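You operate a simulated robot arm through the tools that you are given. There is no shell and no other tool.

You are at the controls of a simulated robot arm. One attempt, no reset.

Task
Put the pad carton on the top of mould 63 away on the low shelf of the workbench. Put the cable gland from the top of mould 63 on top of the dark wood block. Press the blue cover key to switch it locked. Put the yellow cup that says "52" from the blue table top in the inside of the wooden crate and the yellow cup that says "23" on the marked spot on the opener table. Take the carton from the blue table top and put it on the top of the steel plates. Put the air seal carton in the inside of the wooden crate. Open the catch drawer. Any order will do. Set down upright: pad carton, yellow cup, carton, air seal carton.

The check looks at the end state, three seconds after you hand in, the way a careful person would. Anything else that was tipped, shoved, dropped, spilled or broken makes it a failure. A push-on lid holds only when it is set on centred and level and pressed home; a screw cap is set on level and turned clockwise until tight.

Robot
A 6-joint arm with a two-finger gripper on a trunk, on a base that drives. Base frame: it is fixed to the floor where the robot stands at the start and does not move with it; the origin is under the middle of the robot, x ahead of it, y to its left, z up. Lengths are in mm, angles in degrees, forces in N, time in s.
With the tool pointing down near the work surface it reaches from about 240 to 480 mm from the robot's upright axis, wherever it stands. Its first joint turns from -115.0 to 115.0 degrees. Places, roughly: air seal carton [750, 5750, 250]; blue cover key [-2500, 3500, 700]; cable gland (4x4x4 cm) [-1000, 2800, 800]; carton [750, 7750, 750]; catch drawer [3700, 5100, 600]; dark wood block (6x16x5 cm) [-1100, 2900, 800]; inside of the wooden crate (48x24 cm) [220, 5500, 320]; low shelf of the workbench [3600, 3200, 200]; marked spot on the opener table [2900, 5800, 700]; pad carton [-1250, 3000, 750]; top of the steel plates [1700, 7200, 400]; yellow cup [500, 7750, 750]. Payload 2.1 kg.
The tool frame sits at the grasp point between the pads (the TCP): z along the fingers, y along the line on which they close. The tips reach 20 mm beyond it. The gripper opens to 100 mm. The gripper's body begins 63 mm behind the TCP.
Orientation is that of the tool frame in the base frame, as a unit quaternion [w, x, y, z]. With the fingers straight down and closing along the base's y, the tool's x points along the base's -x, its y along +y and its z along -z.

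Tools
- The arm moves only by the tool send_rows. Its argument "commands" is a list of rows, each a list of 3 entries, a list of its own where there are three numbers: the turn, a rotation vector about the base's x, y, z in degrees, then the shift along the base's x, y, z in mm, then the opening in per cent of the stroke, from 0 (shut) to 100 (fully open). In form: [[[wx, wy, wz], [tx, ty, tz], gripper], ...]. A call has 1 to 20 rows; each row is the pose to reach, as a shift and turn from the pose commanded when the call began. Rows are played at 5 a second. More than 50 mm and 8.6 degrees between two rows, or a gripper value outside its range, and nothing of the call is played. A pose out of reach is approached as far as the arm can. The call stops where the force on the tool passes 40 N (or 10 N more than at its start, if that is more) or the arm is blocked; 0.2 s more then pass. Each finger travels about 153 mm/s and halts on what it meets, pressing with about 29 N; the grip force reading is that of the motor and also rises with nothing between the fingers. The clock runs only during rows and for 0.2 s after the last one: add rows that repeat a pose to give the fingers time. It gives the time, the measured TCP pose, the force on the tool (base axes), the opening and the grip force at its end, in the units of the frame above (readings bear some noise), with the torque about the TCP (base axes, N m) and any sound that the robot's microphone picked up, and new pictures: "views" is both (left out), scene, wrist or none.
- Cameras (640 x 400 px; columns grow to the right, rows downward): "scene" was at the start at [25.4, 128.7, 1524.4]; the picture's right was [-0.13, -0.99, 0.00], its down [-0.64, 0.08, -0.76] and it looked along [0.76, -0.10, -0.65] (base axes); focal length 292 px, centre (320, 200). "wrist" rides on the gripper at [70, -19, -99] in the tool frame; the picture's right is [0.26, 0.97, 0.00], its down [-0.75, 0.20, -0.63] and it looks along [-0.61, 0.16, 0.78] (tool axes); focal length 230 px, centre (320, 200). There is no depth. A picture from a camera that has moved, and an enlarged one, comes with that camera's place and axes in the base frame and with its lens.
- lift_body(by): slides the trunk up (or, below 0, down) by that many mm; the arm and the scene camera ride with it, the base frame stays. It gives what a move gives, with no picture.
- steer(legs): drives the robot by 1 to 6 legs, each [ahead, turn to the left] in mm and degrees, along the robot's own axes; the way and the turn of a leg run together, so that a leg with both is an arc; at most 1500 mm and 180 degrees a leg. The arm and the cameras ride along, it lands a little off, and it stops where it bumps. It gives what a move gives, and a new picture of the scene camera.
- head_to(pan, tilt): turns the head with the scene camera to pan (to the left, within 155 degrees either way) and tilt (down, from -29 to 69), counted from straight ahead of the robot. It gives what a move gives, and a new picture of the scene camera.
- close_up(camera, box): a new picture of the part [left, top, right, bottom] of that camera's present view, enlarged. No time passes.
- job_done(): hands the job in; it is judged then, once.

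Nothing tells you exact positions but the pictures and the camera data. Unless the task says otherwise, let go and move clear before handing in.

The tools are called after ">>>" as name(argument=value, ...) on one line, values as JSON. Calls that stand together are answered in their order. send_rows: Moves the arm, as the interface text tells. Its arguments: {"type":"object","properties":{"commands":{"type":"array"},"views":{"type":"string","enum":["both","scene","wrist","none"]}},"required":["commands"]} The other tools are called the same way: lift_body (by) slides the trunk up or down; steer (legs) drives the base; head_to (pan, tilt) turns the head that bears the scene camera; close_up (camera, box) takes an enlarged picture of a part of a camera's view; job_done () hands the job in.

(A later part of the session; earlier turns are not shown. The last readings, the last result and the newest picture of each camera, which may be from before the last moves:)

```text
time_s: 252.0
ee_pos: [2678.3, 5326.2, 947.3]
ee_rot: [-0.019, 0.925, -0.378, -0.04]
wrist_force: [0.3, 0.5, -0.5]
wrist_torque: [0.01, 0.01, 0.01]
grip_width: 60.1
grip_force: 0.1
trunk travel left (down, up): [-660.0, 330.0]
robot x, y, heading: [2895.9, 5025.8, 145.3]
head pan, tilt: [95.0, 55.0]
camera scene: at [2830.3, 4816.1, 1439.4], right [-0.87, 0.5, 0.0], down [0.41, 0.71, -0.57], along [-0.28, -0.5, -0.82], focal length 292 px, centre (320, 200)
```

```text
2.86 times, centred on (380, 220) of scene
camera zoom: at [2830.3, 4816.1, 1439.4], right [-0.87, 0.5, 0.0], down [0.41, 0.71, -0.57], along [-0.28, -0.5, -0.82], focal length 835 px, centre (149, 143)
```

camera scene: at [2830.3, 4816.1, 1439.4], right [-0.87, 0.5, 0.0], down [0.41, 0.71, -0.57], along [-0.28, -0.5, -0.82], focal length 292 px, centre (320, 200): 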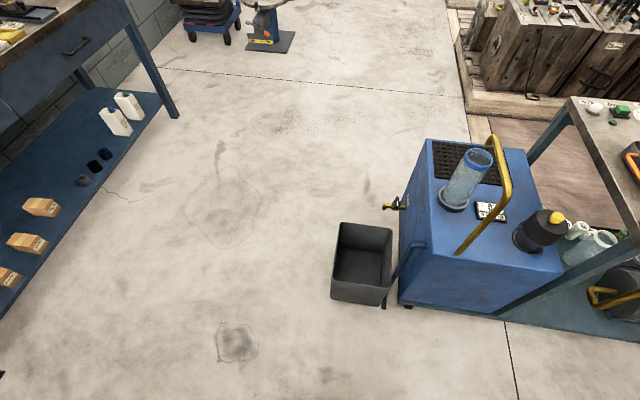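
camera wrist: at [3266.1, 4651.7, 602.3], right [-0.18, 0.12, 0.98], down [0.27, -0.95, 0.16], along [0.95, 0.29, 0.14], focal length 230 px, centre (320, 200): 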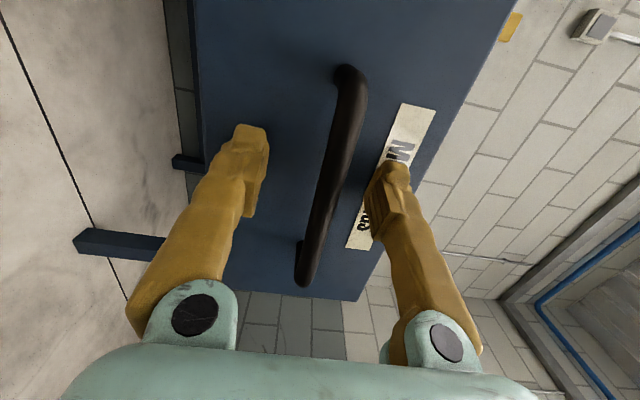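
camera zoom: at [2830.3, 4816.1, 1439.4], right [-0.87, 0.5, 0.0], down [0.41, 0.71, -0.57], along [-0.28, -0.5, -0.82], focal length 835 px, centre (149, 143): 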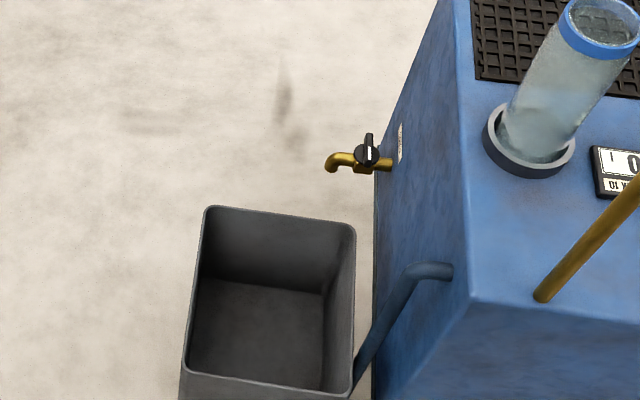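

The bin's bearing matches my first pictures, so it wasn't displaced. I continue along the corridor to the blue table.

>>> steer(legs=[[1500, 0], [500, 0]])

>>> head_to(pan=-30, tilt=35)

>>> head_to(pan=60, tilt=40)

```text
time_s: 261.8
ee_pos: [1109.4, 6481.0, 945.1]
ee_rot: [-0.019, 0.919, -0.393, -0.038]
wrist_force: [-0.2, 0.2, 0.0]
wrist_torque: [0.02, -0.03, 0.02]
grip_width: 60.0
grip_force: 0.2
trunk travel left (down, up): [-660.0, 330.0]
robot x, y, heading: [1317.0, 6177.1, 143.5]
head pan, tilt: [95.0, 55.0]
camera scene: at [1245.9, 5966.7, 1439.3], right [-0.85, 0.52, 0.0], down [0.43, 0.7, -0.57], along [-0.3, -0.49, -0.82], focal length 292 px, centre (320, 200)
```

scene: 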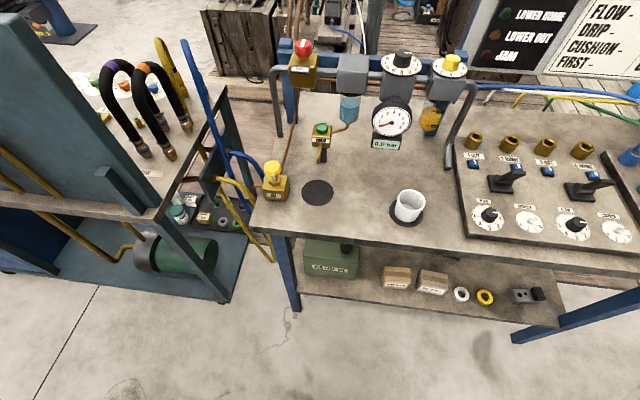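

```text
time_s: 263.8
ee_pos: [1108.9, 6481.9, 945.3]
ee_rot: [-0.019, 0.919, -0.392, -0.04]
wrist_force: [0.1, 0.1, 0.5]
wrist_torque: [0.0, 0.0, -0.02]
grip_width: 60.0
grip_force: 0.0
trunk travel left (down, up): [-660.0, 330.0]
robot x, y, heading: [1315.0, 6176.1, 143.5]
head pan, tilt: [-30.0, 35.0]
camera scene: at [1248.3, 6108.8, 1467.5], right [0.92, 0.4, 0.0], down [0.23, -0.53, -0.82], along [-0.33, 0.75, -0.57], focal length 292 px, centre (320, 200)
```

scene: 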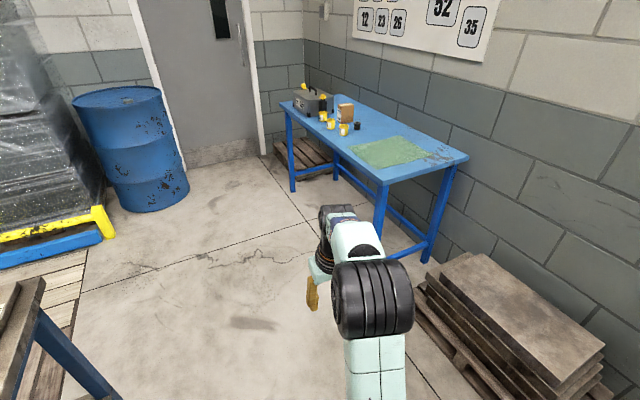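

```text
time_s: 265.5
ee_pos: [1107.9, 6480.8, 946.8]
ee_rot: [-0.019, 0.919, -0.392, -0.039]
wrist_force: [0.7, -0.1, 0.4]
wrist_torque: [0.0, 0.01, 0.01]
grip_width: 60.0
grip_force: 0.0
trunk travel left (down, up): [-660.0, 330.0]
robot x, y, heading: [1315.2, 6175.8, 143.7]
head pan, tilt: [60.0, 40.0]
camera scene: at [1205.7, 5994.2, 1460.0], right [-0.4, 0.92, 0.0], down [0.59, 0.26, -0.77], along [-0.7, -0.31, -0.64], focal length 292 px, centre (320, 200)
```

scene: 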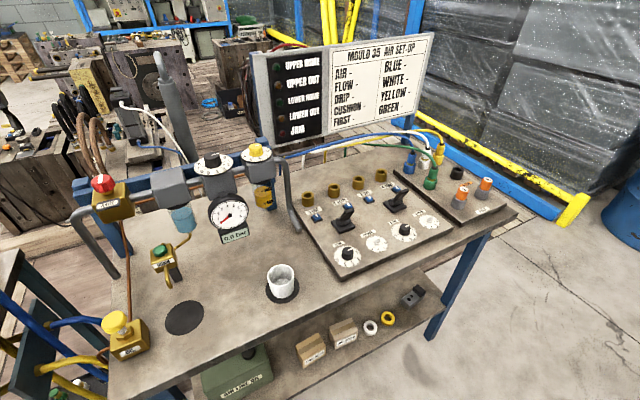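

The blue table (cups and carton), the steel plate stack, and the air bench with two cartons on its low shelf are in view. I zoom in.

>>> close_up(camera="scene", box=[240, 280, 480, 400])

>>> head_to(pan=-30, tilt=35)

>>> close_up(camera="scene", box=[270, 70, 430, 170])

>>> close_up(camera="scene", box=[400, 240, 640, 390])

```text
2.67 times, centred on (360, 340) of scene
camera zoom: at [1205.7, 5994.2, 1460.0], right [-0.4, 0.92, 0.0], down [0.59, 0.26, -0.77], along [-0.7, -0.31, -0.64], focal length 779 px, centre (213, -173)
```

zoom: 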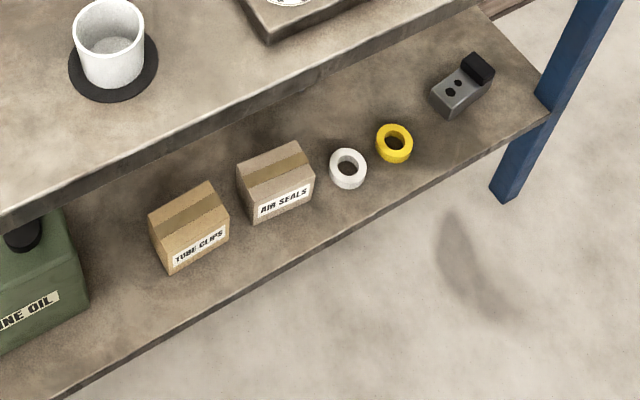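

```text
time_s: 267.1
ee_pos: [1108.4, 6481.2, 945.8]
ee_rot: [-0.019, 0.919, -0.392, -0.039]
wrist_force: [0.8, 0.1, 0.3]
wrist_torque: [0.02, -0.02, -0.01]
grip_width: 60.0
grip_force: 0.0
trunk travel left (down, up): [-660.0, 330.0]
robot x, y, heading: [1312.4, 6177.0, 143.6]
head pan, tilt: [-30.0, 35.0]
camera scene: at [1248.3, 6108.8, 1467.5], right [0.92, 0.4, 0.0], down [0.23, -0.53, -0.82], along [-0.33, 0.75, -0.57], focal length 292 px, centre (320, 200)
```

scene: 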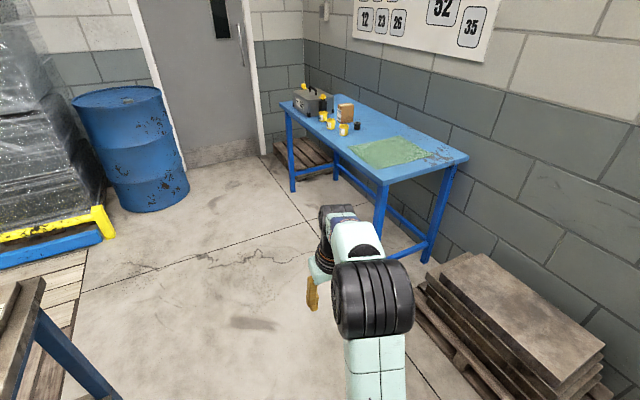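

```text
4.00 times, centred on (350, 120) of scene
camera zoom: at [1248.3, 6108.8, 1467.5], right [0.92, 0.4, 0.0], down [0.23, -0.53, -0.82], along [-0.33, 0.75, -0.57], focal length 1169 px, centre (200, 520)
```

zoom: 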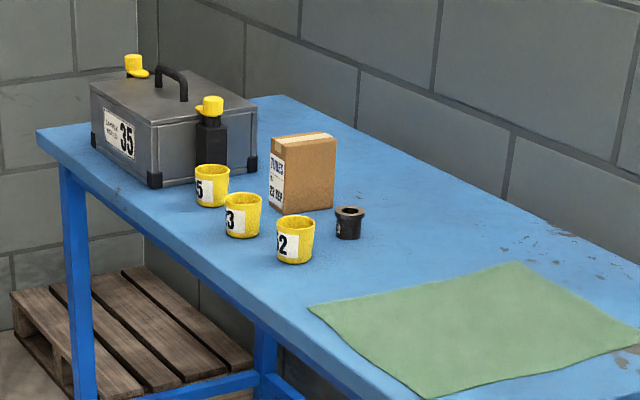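

```text
2.67 times, centred on (520, 315) of scene
camera zoom: at [1248.3, 6108.8, 1467.5], right [0.92, 0.4, 0.0], down [0.23, -0.53, -0.82], along [-0.33, 0.75, -0.57], focal length 779 px, centre (-213, -107)
```

zoom: 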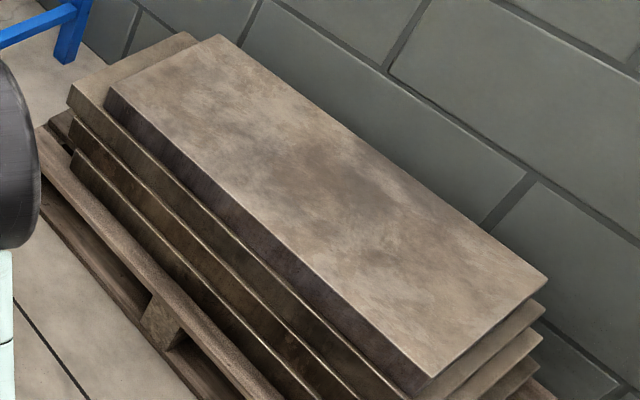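

The cups read 35, 23, 52 (left to right) with the carton beside them. I drive in front of that end of the blue table.

>>> steer(legs=[[0, -10.3], [1430, 0], [0, -78.5]])

>>> head_to(pan=-5, tilt=40)

>>> close_up(camera="scene", box=[200, 80, 440, 230])

```text
time_s: 278.6
ee_pos: [629.2, 7459.8, 945.8]
ee_rot: [0.042, -0.359, 0.932, 0.014]
wrist_force: [1.2, 0.1, -0.5]
wrist_torque: [-0.03, -0.02, 0.01]
grip_width: 60.2
grip_force: 0.1
trunk travel left (down, up): [-660.0, 330.0]
robot x, y, heading: [324.2, 7258.9, 52.2]
head pan, tilt: [-30.0, 35.0]
camera scene: at [254.8, 7332.3, 1467.5], right [0.37, -0.93, 0.0], down [-0.53, -0.21, -0.82], along [0.76, 0.31, -0.57], focal length 292 px, centre (320, 200)
```

scene: 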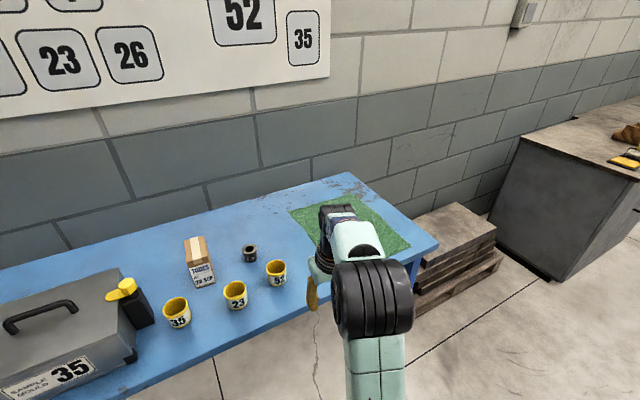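

```text
time_s: 279.5
ee_pos: [629.8, 7459.9, 946.7]
ee_rot: [0.041, -0.359, 0.932, 0.015]
wrist_force: [0.4, 0.4, 0.8]
wrist_torque: [0.0, 0.0, 0.02]
grip_width: 59.9
grip_force: 0.0
trunk travel left (down, up): [-660.0, 330.0]
robot x, y, heading: [320.7, 7263.0, 52.0]
head pan, tilt: [-5.0, 40.0]
camera scene: at [231.3, 7361.4, 1460.0], right [0.73, -0.68, 0.0], down [-0.44, -0.47, -0.77], along [0.52, 0.56, -0.64], focal length 292 px, centre (320, 200)
```

scene: 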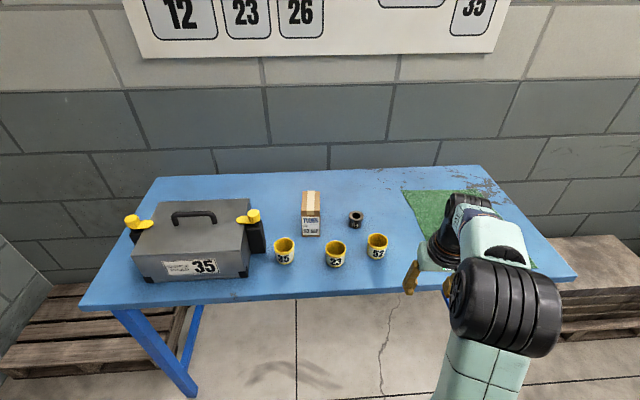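

```text
2.67 times, centred on (320, 155) of scene
camera zoom: at [231.3, 7361.4, 1460.0], right [0.73, -0.68, 0.0], down [-0.44, -0.47, -0.77], along [0.52, 0.56, -0.64], focal length 779 px, centre (320, 320)
```

zoom: 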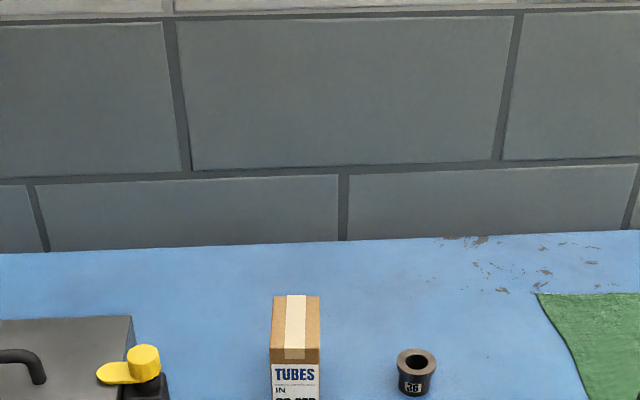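

Table top ≈ 783 mm; cups 52/23/35 at (722,7656), (619,7721), (523,7821); the TUBES carton centre ≈ (675, 7881), top ≈ 882. I level the tool and close in for the carton first.

>>> send_rows(commands=[[[-3.3, 3.8, 0], [-20, -10, 10], 100], [[-3.3, 3.8, 0], [-20, -10, 20], 100]], views="none")

>>> lift_body(by=65)

>>> steer(legs=[[0, 21.7], [230, 0], [0, -23]])

>>> head_to(pan=-5, tilt=50)

```text
time_s: 280.1
ee_pos: [609.8, 7452.2, 965.4]
ee_rot: [0.0, -0.359, 0.933, -0.002]
wrist_force: [-0.1, 0.4, 0.4]
wrist_torque: [0.01, -0.02, 0.0]
grip_width: 100.0
grip_force: 0.0
trunk travel left (down, up): [-660.0, 330.0]
robot x, y, heading: [321.2, 7260.2, 51.8]
head pan, tilt: [-5.0, 40.0]
```

```text
time_s: 281.1
ee_pos: [609.3, 7451.6, 1031.3]
ee_rot: [0.001, -0.359, 0.933, -0.001]
wrist_force: [-0.4, -0.3, 0.2]
wrist_torque: [-0.02, -0.01, 0.04]
grip_width: 100.1
grip_force: 0.1
trunk travel left (down, up): [-725.0, 265.0]
robot x, y, heading: [315.8, 7263.3, 51.9]
head pan, tilt: [-5.0, 40.0]
```

```text
time_s: 285.2
ee_pos: [681.1, 7664.1, 1031.2]
ee_rot: [0.0, -0.345, 0.939, -0.001]
wrist_force: [0.1, 0.0, 0.3]
wrist_torque: [0.03, 0.03, 0.02]
grip_width: 99.7
grip_force: 0.1
trunk travel left (down, up): [-725.0, 265.0]
robot x, y, heading: [382.1, 7483.0, 50.2]
head pan, tilt: [-5.0, 40.0]
camera scene: at [300.1, 7585.2, 1525.0], right [0.71, -0.7, 0.0], down [-0.45, -0.46, -0.77], along [0.54, 0.54, -0.64], focal length 292 px, centre (320, 200)
```

scene: 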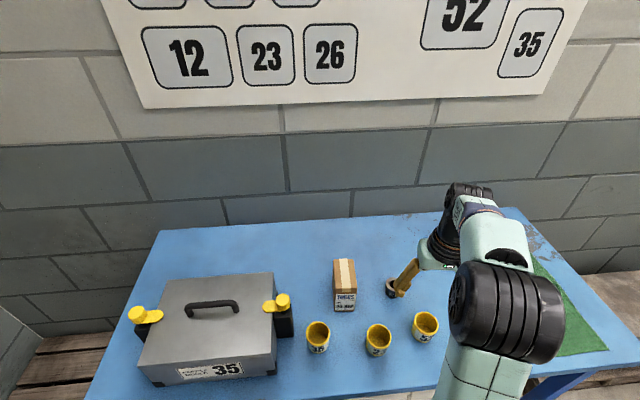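

```text
time_s: 285.9
ee_pos: [681.3, 7664.6, 1030.7]
ee_rot: [0.0, -0.345, 0.939, -0.002]
wrist_force: [-0.8, 0.3, -0.9]
wrist_torque: [-0.01, 0.0, 0.0]
grip_width: 100.1
grip_force: 0.0
trunk travel left (down, up): [-725.0, 265.0]
robot x, y, heading: [382.0, 7483.4, 50.1]
head pan, tilt: [-5.0, 50.0]
camera scene: at [294.5, 7579.3, 1510.8], right [0.71, -0.7, 0.0], down [-0.54, -0.54, -0.64], along [0.45, 0.46, -0.77], focal length 292 px, centre (320, 200)
```

scene: 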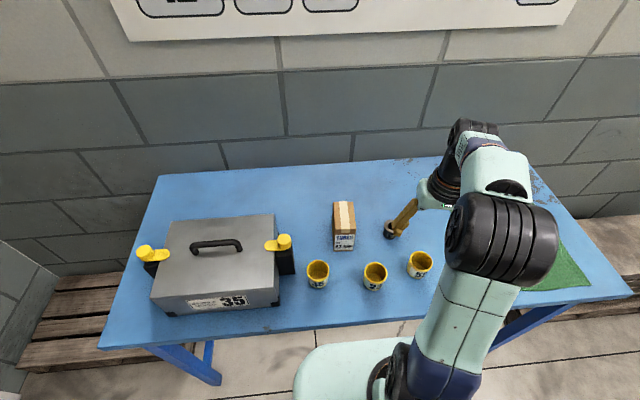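

Carton centre ≈ (661, 7863), long axis ≈ 45°. I move the gripper above it.

>>> send_rows(commands=[[[0, 0, 1], [-4, 40, -18], 100], [[0, 0, 2], [-8, 80, -36], 100], [[0, 0, 3], [-12, 120, -54], 100], [[0, 0, 4], [-16, 160, -72], 100], [[0, 0, 4.6], [-20, 199, -85], 100], [[0, 0, 4.6], [-20, 199, -85], 100]])

```text
time_s: 287.3
ee_pos: [660.4, 7857.7, 946.3]
ee_rot: [0.0, -0.383, 0.924, -0.002]
wrist_force: [0.6, -0.3, 0.7]
wrist_torque: [0.01, -0.02, 0.03]
grip_width: 99.8
grip_force: 0.0
trunk travel left (down, up): [-725.0, 265.0]
robot x, y, heading: [383.8, 7481.4, 49.9]
head pan, tilt: [-5.0, 50.0]
camera scene: at [294.3, 7578.4, 1510.9], right [0.71, -0.7, 0.0], down [-0.54, -0.54, -0.64], along [0.45, 0.46, -0.77], focal length 292 px, centre (320, 200)
camera wrist: at [624.4, 7796.3, 1046.4], right [-0.87, 0.5, 0.0], down [0.39, 0.67, 0.63], along [0.32, 0.54, -0.78], focal length 230 px, centre (320, 200)
```

scene: 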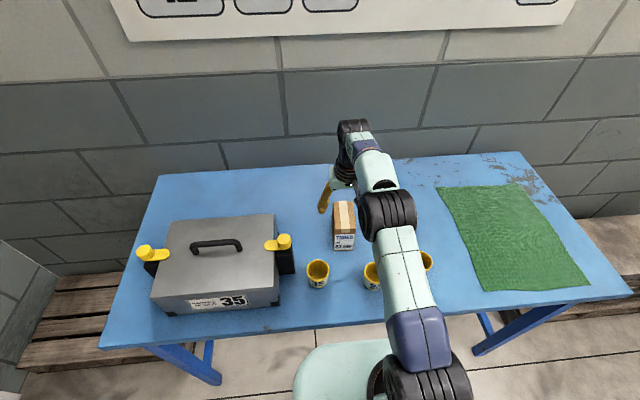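
wrist: 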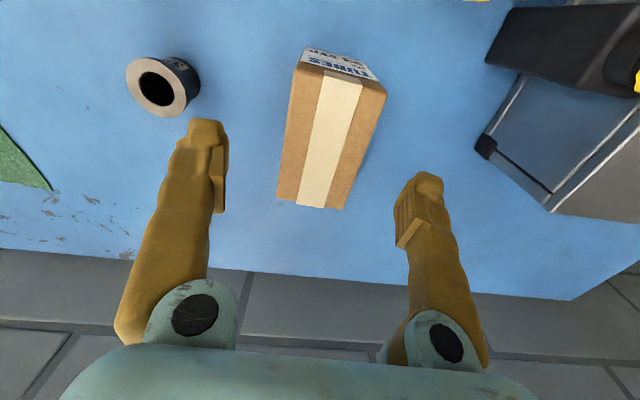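

>>> send_rows(commands=[[[0, 0, 2], [4, 12, -10], 100], [[0, 0, 2], [4, 12, -50], 100], [[0, 0, 2], [4, 12, -90], 100], [[0, 0, 2], [4, 12, -102], 100], [[0, 0, 2], [4, 12, -102], 100]], views="wrist")

```text
time_s: 288.5
ee_pos: [667.3, 7873.5, 844.8]
ee_rot: [0.001, -0.399, 0.917, -0.001]
wrist_force: [0.6, -0.2, -0.1]
wrist_torque: [0.01, 0.01, 0.02]
grip_width: 99.9
grip_force: 0.1
trunk travel left (down, up): [-725.0, 265.0]
robot x, y, heading: [385.0, 7483.0, 50.2]
head pan, tilt: [-5.0, 50.0]
camera wrist: at [632.1, 7810.4, 944.2], right [-0.88, 0.47, 0.0], down [0.36, 0.69, 0.63], along [0.3, 0.55, -0.78], focal length 230 px, centre (320, 200)
```

wrist: 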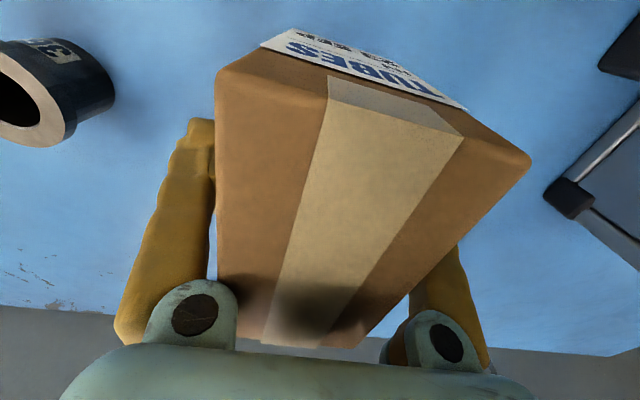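

>>> send_rows(commands=[[[0, 0, 0], [0, 0, 0], 70], [[0, 0, 0], [0, 0, 0], 45], [[0, 0, 0], [0, 0, 0], 30], [[0, 0, 0], [0, 0, 0], 30], [[0, 0, 0], [0, 0, 0], 30]], views="wrist")

```text
time_s: 289.7
ee_pos: [667.9, 7874.1, 845.3]
ee_rot: [0.001, -0.399, 0.917, -0.002]
wrist_force: [-0.5, 0.0, 0.1]
wrist_torque: [0.03, -0.02, 0.04]
grip_width: 52.8
grip_force: 28.7
trunk travel left (down, up): [-725.0, 265.0]
robot x, y, heading: [383.6, 7479.9, 50.4]
head pan, tilt: [-5.0, 50.0]
camera wrist: at [632.2, 7810.6, 944.3], right [-0.88, 0.47, 0.0], down [0.36, 0.69, 0.63], along [0.3, 0.55, -0.78], focal length 230 px, centre (320, 200)
```

wrist: 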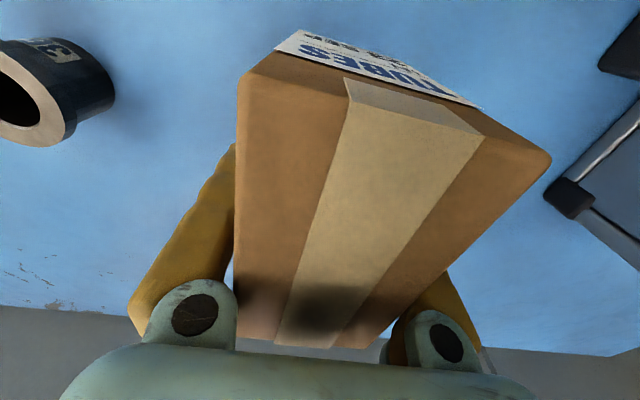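

>>> send_rows(commands=[[[0, 0, 0], [0, 0, 35], 30], [[0, 0, 0], [0, 0, 70], 30], [[0, 0, 0], [0, 0, 100], 30], [[0, 0, 0], [-10, -14, 120], 30], [[0, 0, 0], [-32, -47, 140], 30], [[0, 0, 0], [-54, -80, 155], 30], [[0, 0, 0], [-76, -112, 160], 30], [[0, 0, 0], [-93, -137, 160], 30], [[0, 0, 0], [-93, -137, 160], 30]])

```text
time_s: 291.7
ee_pos: [570.8, 7739.7, 1003.4]
ee_rot: [0.001, -0.398, 0.917, -0.002]
wrist_force: [0.2, -0.9, -2.7]
wrist_torque: [0.05, -0.05, 0.0]
grip_width: 53.3
grip_force: 29.1
out of reach, approached as far as the arm can: row 3
trunk travel left (down, up): [-725.0, 265.0]
robot x, y, heading: [384.6, 7483.7, 50.1]
head pan, tilt: [-5.0, 50.0]
camera scene: at [295.2, 7580.5, 1510.7], right [0.71, -0.7, 0.0], down [-0.54, -0.54, -0.64], along [0.45, 0.46, -0.77], focal length 292 px, centre (320, 200)
camera wrist: at [535.8, 7676.6, 1102.4], right [-0.88, 0.47, 0.0], down [0.36, 0.69, 0.63], along [0.3, 0.55, -0.78], focal length 230 px, centre (320, 200)
```

scene: 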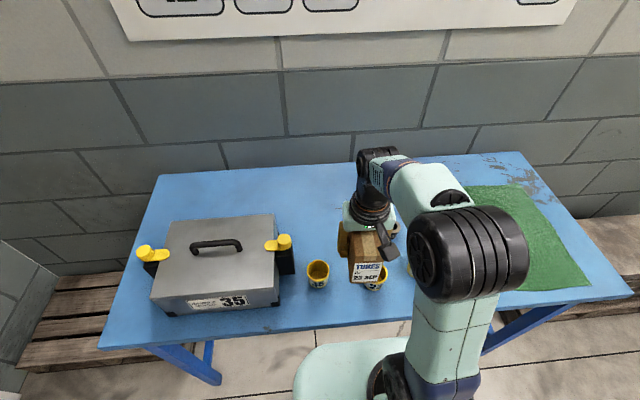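
wrist: 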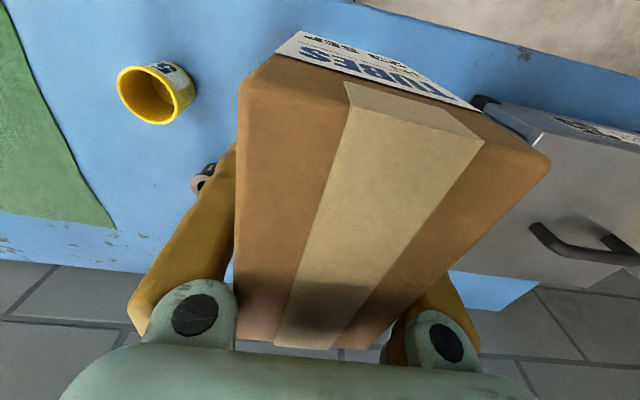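

The carton is held well. I back off and drive along to the steel plate stack.

>>> steer(legs=[[-290, 0], [0, -89.6], [1240, 0], [0, 90]])

>>> head_to(pan=-5, tilt=45)

```text
time_s: 307.1
ee_pos: [1343.8, 6765.2, 1002.9]
ee_rot: [0.001, -0.413, 0.911, -0.002]
wrist_force: [-0.9, -0.2, -2.6]
wrist_torque: [0.04, -0.03, 0.02]
grip_width: 53.0
grip_force: 28.7
trunk travel left (down, up): [-725.0, 265.0]
robot x, y, heading: [1167.3, 6502.6, 52.0]
head pan, tilt: [-5.0, 50.0]
camera scene: at [1072.8, 6597.0, 1510.8], right [0.73, -0.68, 0.0], down [-0.52, -0.56, -0.64], along [0.44, 0.47, -0.77], focal length 292 px, centre (320, 200)
```

scene: 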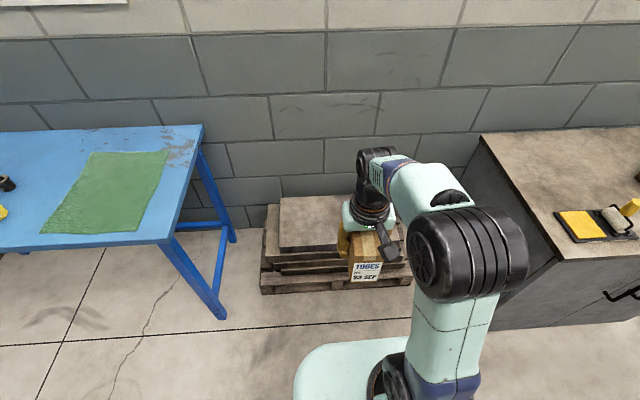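

```text
time_s: 307.8
ee_pos: [1343.7, 6766.3, 1003.1]
ee_rot: [0.0, -0.412, 0.911, -0.002]
wrist_force: [-0.8, 0.9, -2.3]
wrist_torque: [0.03, -0.07, -0.04]
grip_width: 53.0
grip_force: 29.0
trunk travel left (down, up): [-725.0, 265.0]
robot x, y, heading: [1165.4, 6501.8, 51.8]
head pan, tilt: [-5.0, 45.0]
camera scene: at [1075.7, 6600.1, 1517.7], right [0.73, -0.68, 0.0], down [-0.48, -0.52, -0.71], along [0.48, 0.52, -0.71], focal length 292 px, centre (320, 200)
```

scene: 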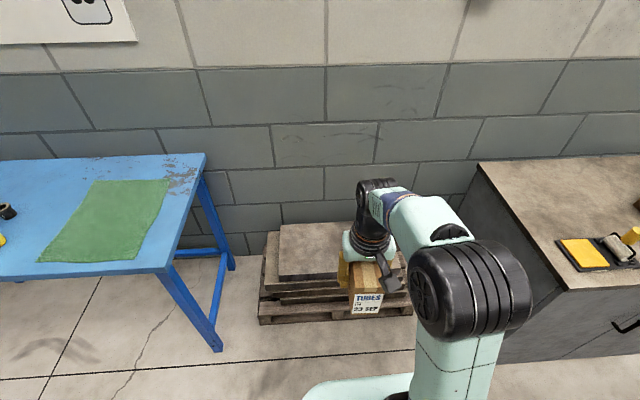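

The stack is straight ahead. I lower the trunk and close in.

>>> lift_body(by=-400)

>>> steer(legs=[[0, -1.2], [370, 0]])

>>> head_to(pan=-5, tilt=50)

```text
time_s: 311.6
ee_pos: [1343.5, 6765.5, 603.1]
ee_rot: [0.0, -0.413, 0.911, -0.002]
wrist_force: [0.2, -0.3, -1.8]
wrist_torque: [0.02, -0.06, -0.03]
grip_width: 53.0
grip_force: 29.5
trunk travel left (down, up): [-325.0, 665.0]
robot x, y, heading: [1159.4, 6503.4, 51.9]
head pan, tilt: [-5.0, 45.0]
```

```text
time_s: 314.3
ee_pos: [1571.9, 7039.4, 602.8]
ee_rot: [0.0, -0.405, 0.914, -0.002]
wrist_force: [-0.7, -0.2, -3.2]
wrist_torque: [0.02, -0.05, 0.01]
grip_width: 53.2
grip_force: 29.1
trunk travel left (down, up): [-325.0, 665.0]
robot x, y, heading: [1391.3, 6779.4, 51.2]
head pan, tilt: [-5.0, 45.0]
camera scene: at [1303.3, 6879.2, 1117.7], right [0.72, -0.69, 0.0], down [-0.49, -0.51, -0.71], along [0.49, 0.51, -0.71], focal length 292 px, centre (320, 200)
```

scene: 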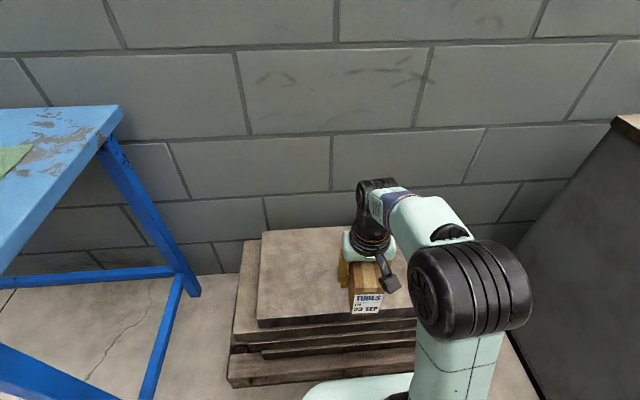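

```text
time_s: 314.9
ee_pos: [1574.1, 7040.0, 602.8]
ee_rot: [0.0, -0.405, 0.914, -0.002]
wrist_force: [0.0, 0.3, -3.3]
wrist_torque: [0.04, -0.01, 0.04]
grip_width: 53.3
grip_force: 28.6
trunk travel left (down, up): [-325.0, 665.0]
robot x, y, heading: [1385.1, 6778.9, 50.9]
head pan, tilt: [-5.0, 50.0]
camera scene: at [1300.2, 6876.0, 1110.8], right [0.72, -0.69, 0.0], down [-0.53, -0.55, -0.64], along [0.45, 0.46, -0.77], focal length 292 px, centre (320, 200)
```

scene: 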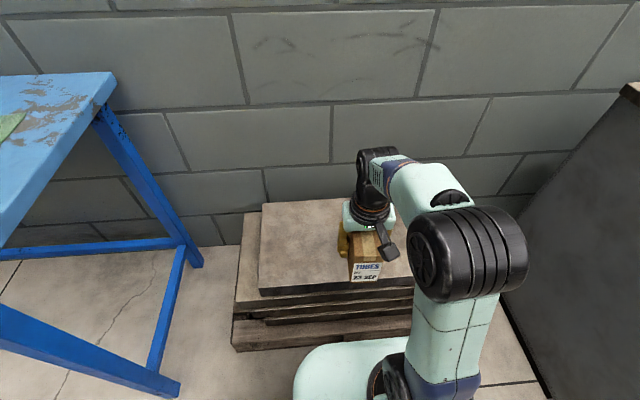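

>>> send_rows(commands=[[[0, 0, 0], [20, 25, -20], 30], [[0, 0, 0], [40, 50, -50], 30], [[0, 0, 0], [60, 74, -80], 30], [[0, 0, 0], [60, 74, -115], 30], [[0, 0, 0], [60, 74, -135], 30], [[0, 0, 0], [60, 74, -135], 30]])

```text
time_s: 316.4
ee_pos: [1633.5, 7112.8, 470.6]
ee_rot: [0.0, -0.405, 0.914, -0.002]
wrist_force: [-0.2, 0.3, -2.4]
wrist_torque: [0.03, -0.04, -0.03]
grip_width: 53.5
grip_force: 28.6
trunk travel left (down, up): [-325.0, 665.0]
robot x, y, heading: [1393.1, 6779.0, 50.9]
head pan, tilt: [-5.0, 50.0]
camera scene: at [1300.3, 6876.1, 1110.8], right [0.72, -0.69, 0.0], down [-0.53, -0.55, -0.64], along [0.45, 0.46, -0.77], focal length 292 px, centre (320, 200)
camera wrist: at [1598.8, 7048.3, 570.0], right [-0.89, 0.46, 0.0], down [0.35, 0.69, 0.63], along [0.29, 0.56, -0.78], focal length 230 px, centre (320, 200)
```

scene: 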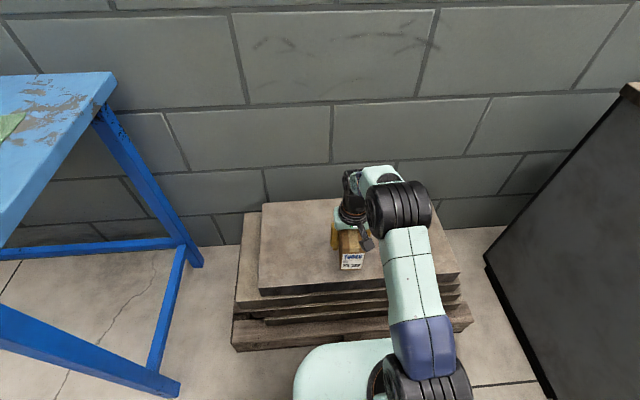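
wrist: 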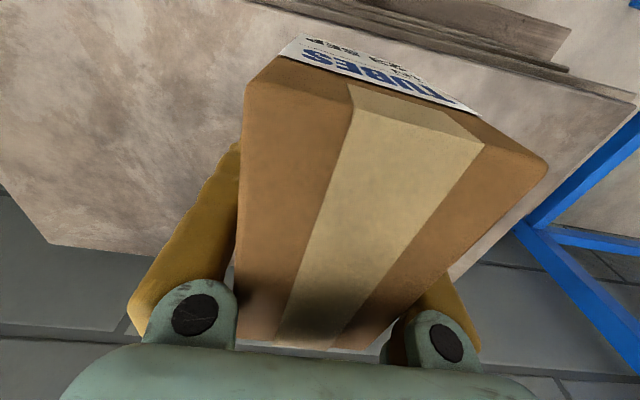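

>>> send_rows(commands=[[[0, 0, 0], [9, 12, 0], 30], [[0, 0, 0], [9, 12, -5], 30], [[0, 0, 0], [9, 12, -8], 30], [[0, 0, 0], [9, 12, -8], 30]], views="none")

```text
time_s: 317.4
ee_pos: [1643.3, 7124.1, 461.8]
ee_rot: [-0.001, -0.405, 0.914, -0.002]
wrist_force: [-0.1, -0.2, -2.6]
wrist_torque: [0.0, -0.02, 0.02]
grip_width: 53.0
grip_force: 28.7
trunk travel left (down, up): [-325.0, 665.0]
robot x, y, heading: [1390.6, 6778.7, 51.0]
head pan, tilt: [-5.0, 50.0]
```

>>> send_rows(commands=[[[0, 0, 0], [0, 0, -2], 30], [[0, 0, 0], [0, 0, -4], 30], [[0, 0, 0], [0, 0, -4], 30]], views="none")

```text
time_s: 318.1
ee_pos: [1644.1, 7126.2, 456.7]
ee_rot: [-0.001, -0.405, 0.914, -0.002]
wrist_force: [-0.2, 0.2, -3.1]
wrist_torque: [0.02, -0.03, -0.01]
grip_width: 53.2
grip_force: 28.8
trunk travel left (down, up): [-325.0, 665.0]
robot x, y, heading: [1392.2, 6781.8, 51.0]
head pan, tilt: [-5.0, 50.0]
```

>>> send_rows(commands=[[[0, 0, 0], [0, 0, -2], 30], [[0, 0, 0], [0, 0, -4], 30], [[0, 0, 0], [0, 0, -4], 30]], views="none")

```text
time_s: 318.9
ee_pos: [1643.3, 7125.7, 452.3]
ee_rot: [0.0, -0.405, 0.914, -0.002]
wrist_force: [-0.1, 0.0, -3.0]
wrist_torque: [0.04, -0.05, 0.05]
grip_width: 53.2
grip_force: 29.7
trunk travel left (down, up): [-325.0, 665.0]
robot x, y, heading: [1390.8, 6781.6, 51.0]
head pan, tilt: [-5.0, 50.0]
```

>>> send_rows(commands=[[[0, 0, 0], [0, 0, -2], 30], [[0, 0, 0], [0, 0, -4], 30], [[0, 0, 0], [0, 0, -4], 30]], views="wrist")

```text
time_s: 319.8
ee_pos: [1642.2, 7125.5, 446.1]
ee_rot: [0.0, -0.405, 0.914, -0.002]
wrist_force: [0.0, -0.3, -3.5]
wrist_torque: [0.05, -0.05, 0.0]
grip_width: 53.1
grip_force: 28.7
trunk travel left (down, up): [-325.0, 665.0]
robot x, y, heading: [1391.8, 6777.2, 50.7]
head pan, tilt: [-5.0, 50.0]
camera wrist: at [1609.1, 7061.5, 546.9], right [-0.89, 0.46, 0.0], down [0.35, 0.69, 0.63], along [0.29, 0.56, -0.78], focal length 230 px, centre (320, 200)
```

wrist: 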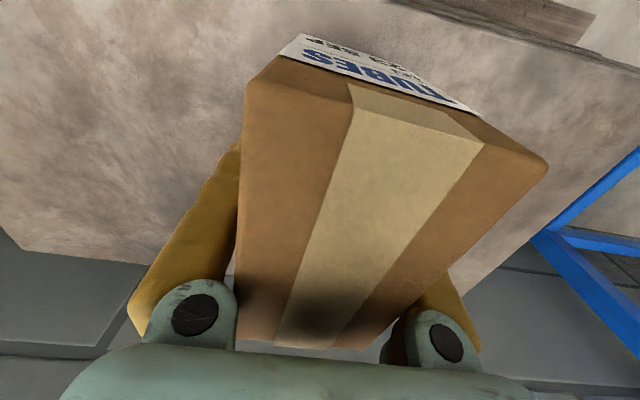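

>>> send_rows(commands=[[[0, 0, 0], [0, 0, -2], 30], [[0, 0, 0], [0, 0, -4], 30], [[0, 0, 0], [0, 0, -4], 30]], views="none")

```text
time_s: 320.6
ee_pos: [1641.5, 7125.9, 444.1]
ee_rot: [-0.001, -0.405, 0.914, -0.002]
wrist_force: [-0.4, -0.1, -2.5]
wrist_torque: [-0.02, -0.07, -0.05]
grip_width: 53.3
grip_force: 28.5
trunk travel left (down, up): [-325.0, 665.0]
robot x, y, heading: [1391.9, 6781.4, 51.0]
head pan, tilt: [-5.0, 50.0]
```

>>> send_rows(commands=[[[0, 0, 0], [0, 0, -2], 30], [[0, 0, 0], [0, 0, -4], 30], [[0, 0, 0], [0, 0, -4], 30]], views="none")

```text
time_s: 321.4
ee_pos: [1642.4, 7125.1, 438.5]
ee_rot: [0.0, -0.405, 0.914, -0.002]
wrist_force: [0.2, -0.5, -2.9]
wrist_torque: [0.02, -0.05, 0.01]
grip_width: 53.2
grip_force: 28.7
trunk travel left (down, up): [-325.0, 665.0]
robot x, y, heading: [1393.1, 6777.7, 51.0]
head pan, tilt: [-5.0, 50.0]
```

>>> send_rows(commands=[[[0, 0, 0], [0, 0, -2], 30], [[0, 0, 0], [0, 0, -4], 30], [[0, 0, 0], [0, 0, -4], 30]], views="none")

>>> close_up(camera="scene", box=[240, 170, 480, 320])

```text
time_s: 322.1
ee_pos: [1642.2, 7127.9, 435.4]
ee_rot: [-0.001, -0.405, 0.914, -0.002]
wrist_force: [-0.3, 0.8, -2.7]
wrist_torque: [0.02, -0.04, 0.0]
grip_width: 52.9
grip_force: 29.2
trunk travel left (down, up): [-325.0, 665.0]
robot x, y, heading: [1389.6, 6778.9, 50.9]
head pan, tilt: [-5.0, 50.0]
```

```text
2.67 times, centred on (360, 245) of scene
camera zoom: at [1300.3, 6876.1, 1110.8], right [0.72, -0.69, 0.0], down [-0.53, -0.55, -0.64], along [0.45, 0.46, -0.77], focal length 779 px, centre (213, 80)
```

zoom: 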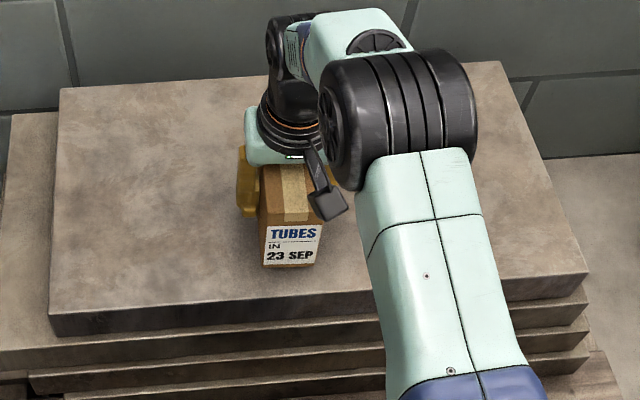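

>>> send_rows(commands=[[[0, 0, 0], [0, 0, -2], 30], [[0, 0, 0], [0, 0, -4], 30], [[0, 0, 0], [0, 0, -4], 30]], views="none")

```text
time_s: 322.9
ee_pos: [1643.2, 7125.9, 433.1]
ee_rot: [0.0, -0.405, 0.914, -0.001]
wrist_force: [-0.5, -1.5, -2.6]
wrist_torque: [0.02, -0.03, -0.03]
grip_width: 53.2
grip_force: 28.6
trunk travel left (down, up): [-325.0, 665.0]
robot x, y, heading: [1390.0, 6780.3, 50.9]
head pan, tilt: [-5.0, 50.0]
```

>>> send_rows(commands=[[[0, 0, 0], [0, 0, -2], 30], [[0, 0, 0], [0, 0, -4], 30], [[0, 0, 0], [0, 0, -6], 30], [[0, 0, 0], [0, 0, -6], 30]], views="none")

```text
time_s: 323.9
ee_pos: [1643.5, 7126.5, 426.0]
ee_rot: [-0.001, -0.405, 0.914, -0.001]
wrist_force: [0.8, 0.4, -2.2]
wrist_torque: [0.01, 0.0, 0.03]
grip_width: 53.0
grip_force: 28.7
trunk travel left (down, up): [-325.0, 665.0]
robot x, y, heading: [1393.0, 6780.0, 51.2]
head pan, tilt: [-5.0, 50.0]
```

>>> send_rows(commands=[[[0, 0, 0], [0, 0, -2], 30], [[0, 0, 0], [0, 0, -4], 30], [[0, 0, 0], [0, 0, -6], 30], [[0, 0, 0], [0, 0, -6], 30]], views="wrist")

>>> close_up(camera="scene", box=[300, 210, 400, 290])

```text
time_s: 324.9
ee_pos: [1642.7, 7125.3, 423.0]
ee_rot: [0.004, -0.405, 0.914, 0.001]
wrist_force: [7.2, 4.0, 29.1]
wrist_torque: [0.04, -0.16, 0.03]
grip_width: 53.1
grip_force: 29.1
trunk travel left (down, up): [-325.0, 665.0]
robot x, y, heading: [1393.4, 6775.8, 51.2]
head pan, tilt: [-5.0, 50.0]
camera wrist: at [1608.5, 7061.2, 522.2], right [-0.89, 0.46, 0.0], down [0.35, 0.69, 0.64], along [0.29, 0.56, -0.77], focal length 230 px, centre (320, 200)
```

wrist: 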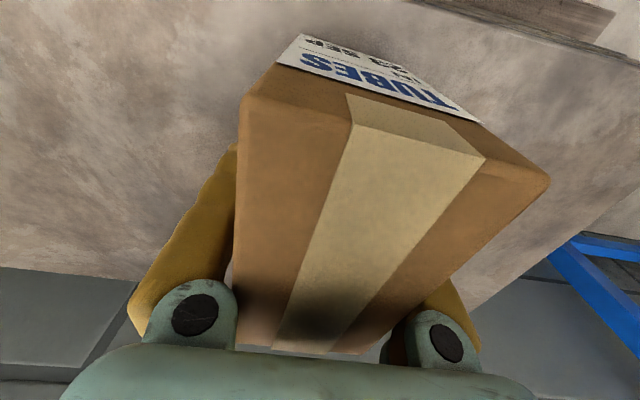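

```text
5.00 times, centred on (350, 250) of scene
camera zoom: at [1298.4, 6872.8, 1111.2], right [0.72, -0.69, 0.0], down [-0.53, -0.55, -0.65], along [0.45, 0.46, -0.76], focal length 1461 px, centre (170, -50)
```

zoom: 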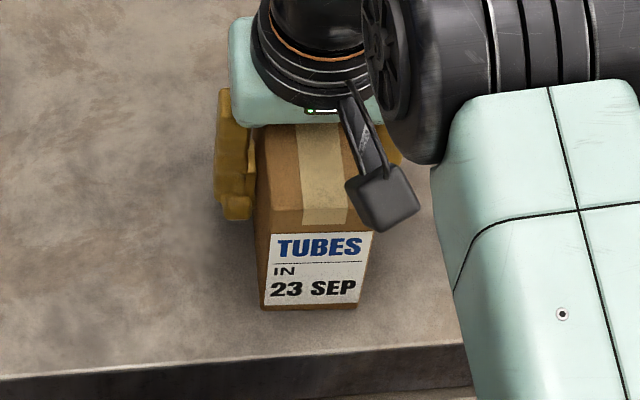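

Contact on the plates. I relieve and release.

>>> send_rows(commands=[[[0, 0, 0], [0, 0, 3], 30], [[0, 0, 0], [0, 0, 3], 60], [[0, 0, 0], [0, 0, 3], 100], [[0, 0, 0], [0, 0, 3], 100]], views="none")

>>> send_rows(commands=[[[0, 0, 0], [0, 0, 30], 100], [[0, 0, 0], [0, 0, 70], 100], [[0, 0, 0], [0, 0, 110], 100], [[0, 0, 0], [-20, -25, 150], 100], [[0, 0, 0], [-45, -55, 180], 100]])

```text
time_s: 325.9
ee_pos: [1640.4, 7125.1, 423.3]
ee_rot: [0.0, -0.405, 0.914, -0.002]
wrist_force: [-2.4, -2.2, 8.9]
wrist_torque: [-0.03, -0.34, -0.06]
grip_width: 99.6
grip_force: 0.1
trunk travel left (down, up): [-325.0, 665.0]
robot x, y, heading: [1389.9, 6780.3, 50.8]
head pan, tilt: [-5.0, 50.0]
```

```text
refused: row 4 steps farther than a row can; nothing moved
```

>>> send_rows(commands=[[[0, 0, 0], [0, 0, 15], 100], [[0, 0, 0], [0, 0, 40], 100], [[0, 0, 0], [0, 0, 80], 100], [[0, 0, 0], [0, 0, 120], 100], [[0, 0, 0], [-15, -18, 150], 100], [[0, 0, 0], [-35, -45, 175], 100]])

```text
time_s: 327.4
ee_pos: [1608.6, 7082.1, 598.9]
ee_rot: [0.0, -0.405, 0.914, -0.001]
wrist_force: [0.3, -0.1, 0.4]
wrist_torque: [-0.01, 0.01, 0.01]
grip_width: 100.1
grip_force: 0.0
trunk travel left (down, up): [-325.0, 665.0]
robot x, y, heading: [1388.4, 6778.1, 50.9]
head pan, tilt: [-5.0, 50.0]
camera scene: at [1299.8, 6875.4, 1110.8], right [0.72, -0.69, 0.0], down [-0.53, -0.55, -0.64], along [0.45, 0.46, -0.77], focal length 292 px, centre (320, 200)
camera wrist: at [1574.7, 7017.4, 698.2], right [-0.89, 0.46, 0.0], down [0.35, 0.69, 0.63], along [0.29, 0.56, -0.78], focal length 230 px, centre (320, 200)
```

scene: 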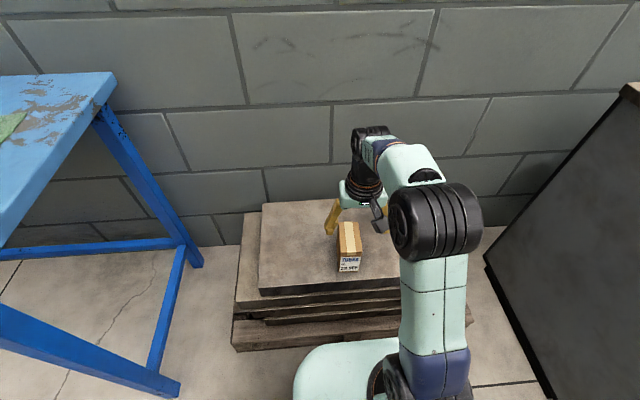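
wrist: 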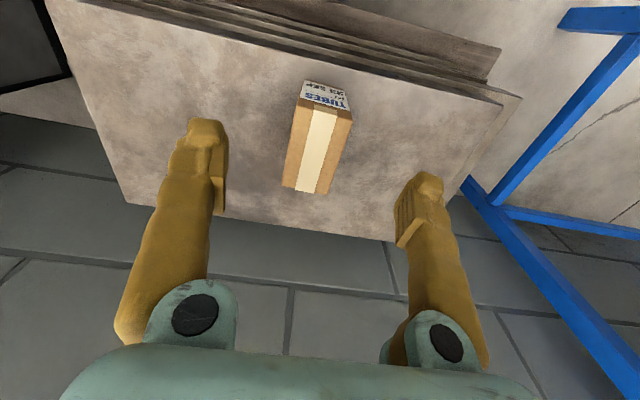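

TUBES carton stands on the plates. I return to the blue table for the cup "52".

>>> steer(legs=[[-340, 0]])

>>> lift_body(by=400)

>>> steer(legs=[[0, 89.8], [1090, 0], [0, -90], [240, 0]])

>>> head_to(pan=-5, tilt=50)

```text
time_s: 329.6
ee_pos: [1395.4, 6820.0, 598.4]
ee_rot: [0.001, -0.41, 0.912, -0.002]
wrist_force: [0.2, 0.3, 0.2]
wrist_torque: [0.02, 0.01, 0.03]
grip_width: 100.0
grip_force: 0.0
trunk travel left (down, up): [-325.0, 665.0]
robot x, y, heading: [1182.0, 6515.4, 51.7]
head pan, tilt: [-5.0, 50.0]
camera scene: at [1087.5, 6611.0, 1110.8], right [0.73, -0.69, 0.0], down [-0.53, -0.56, -0.64], along [0.44, 0.47, -0.77], focal length 292 px, centre (320, 200)
```

scene: 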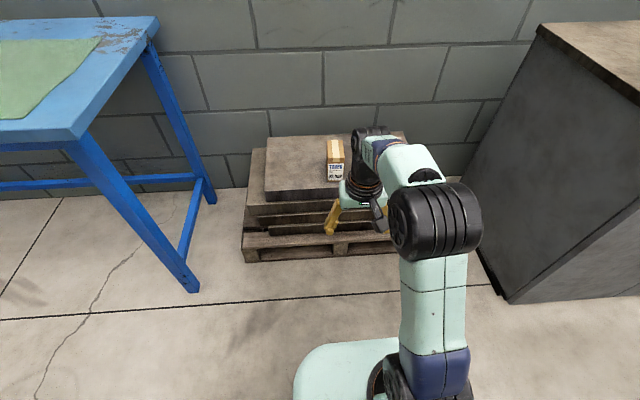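

```text
time_s: 333.4
ee_pos: [1395.3, 6819.7, 998.2]
ee_rot: [0.0, -0.41, 0.912, -0.001]
wrist_force: [-0.8, 0.2, 0.8]
wrist_torque: [-0.01, 0.0, 0.0]
grip_width: 100.0
grip_force: 0.1
trunk travel left (down, up): [-725.0, 265.0]
robot x, y, heading: [1178.6, 6515.6, 51.6]
head pan, tilt: [-5.0, 50.0]
```

```text
time_s: 348.1
ee_pos: [666.7, 7668.8, 999.0]
ee_rot: [0.0, -0.409, 0.912, -0.001]
wrist_force: [0.7, -0.9, 1.1]
wrist_torque: [0.02, -0.02, 0.05]
grip_width: 100.1
grip_force: 0.1
trunk travel left (down, up): [-725.0, 265.0]
robot x, y, heading: [451.9, 7361.6, 51.5]
head pan, tilt: [-5.0, 50.0]
camera scene: at [359.2, 7459.1, 1510.8], right [0.73, -0.69, 0.0], down [-0.53, -0.56, -0.64], along [0.44, 0.47, -0.77], focal length 292 px, centre (320, 200)
```

scene: 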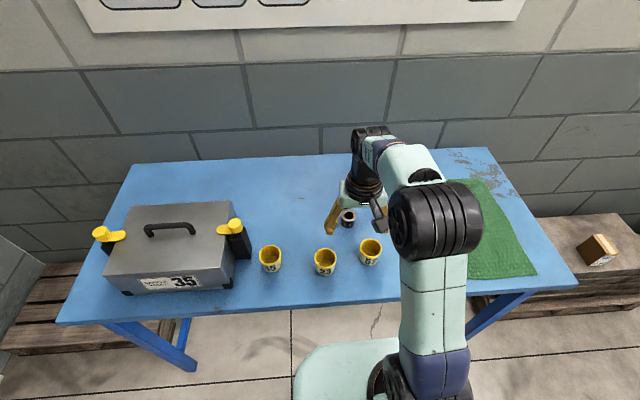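

```text
time_s: 348.8
ee_pos: [667.0, 7668.0, 997.9]
ee_rot: [0.001, -0.408, 0.913, -0.002]
wrist_force: [-0.7, -0.3, 0.4]
wrist_torque: [0.02, -0.01, -0.02]
grip_width: 99.9
grip_force: 0.1
trunk travel left (down, up): [-725.0, 265.0]
robot x, y, heading: [451.7, 7366.9, 51.4]
head pan, tilt: [-5.0, 50.0]
camera scene: at [359.7, 7459.7, 1510.8], right [0.73, -0.69, 0.0], down [-0.53, -0.56, -0.64], along [0.44, 0.47, -0.77], focal length 292 px, centre (320, 200)
```

scene: 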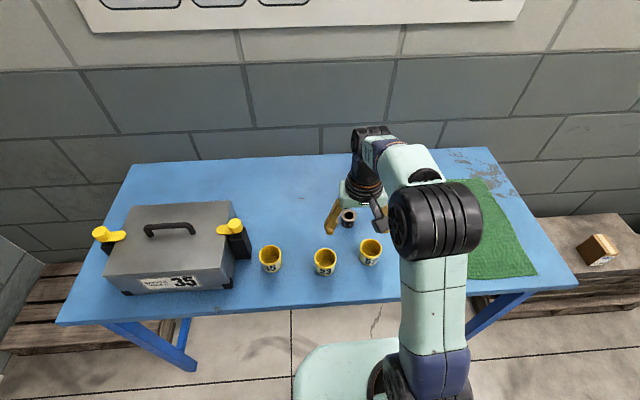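

>>> send_rows(commands=[[[0, 0, 0], [27, -8, -20], 100], [[0, 0, 0], [54, -15, -50], 100], [[0, 0, 0], [54, -15, -80], 100], [[0, 0, 0], [54, -15, -80], 100]], views="wrist")

```text
time_s: 349.8
ee_pos: [721.1, 7650.2, 915.5]
ee_rot: [0.001, -0.409, 0.912, -0.002]
wrist_force: [-0.9, 0.4, 0.9]
wrist_torque: [0.0, 0.02, 0.03]
grip_width: 99.9
grip_force: 0.0
trunk travel left (down, up): [-725.0, 265.0]
robot x, y, heading: [451.5, 7366.4, 51.5]
head pan, tilt: [-5.0, 50.0]
camera wrist: at [687.5, 7585.9, 1015.0], right [-0.89, 0.45, 0.0], down [0.35, 0.69, 0.63], along [0.29, 0.56, -0.78], focal length 230 px, centre (320, 200)
```

wrist: 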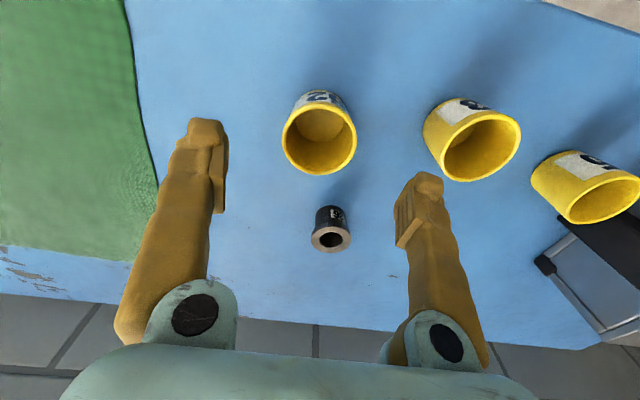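

>>> send_rows(commands=[[[0, 0, 0], [-1, -2, -30], 100], [[0, 0, 0], [-1, -2, -60], 100], [[0, 0, 0], [-1, -2, -82], 100], [[0, 0, 0], [-1, -2, -82], 100]], views="wrist")

```text
time_s: 350.8
ee_pos: [722.1, 7648.9, 835.0]
ee_rot: [0.002, -0.409, 0.912, -0.002]
wrist_force: [-0.6, 0.4, -0.1]
wrist_torque: [-0.06, -0.04, -0.01]
grip_width: 99.9
grip_force: 0.1
trunk travel left (down, up): [-725.0, 265.0]
robot x, y, heading: [452.1, 7362.2, 51.5]
head pan, tilt: [-5.0, 50.0]
camera wrist: at [687.4, 7585.7, 934.5], right [-0.89, 0.45, 0.0], down [0.35, 0.69, 0.63], along [0.29, 0.56, -0.78], focal length 230 px, centre (320, 200)
```

wrist: 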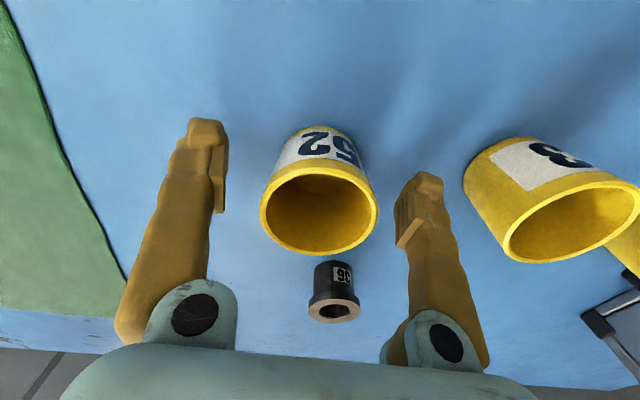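

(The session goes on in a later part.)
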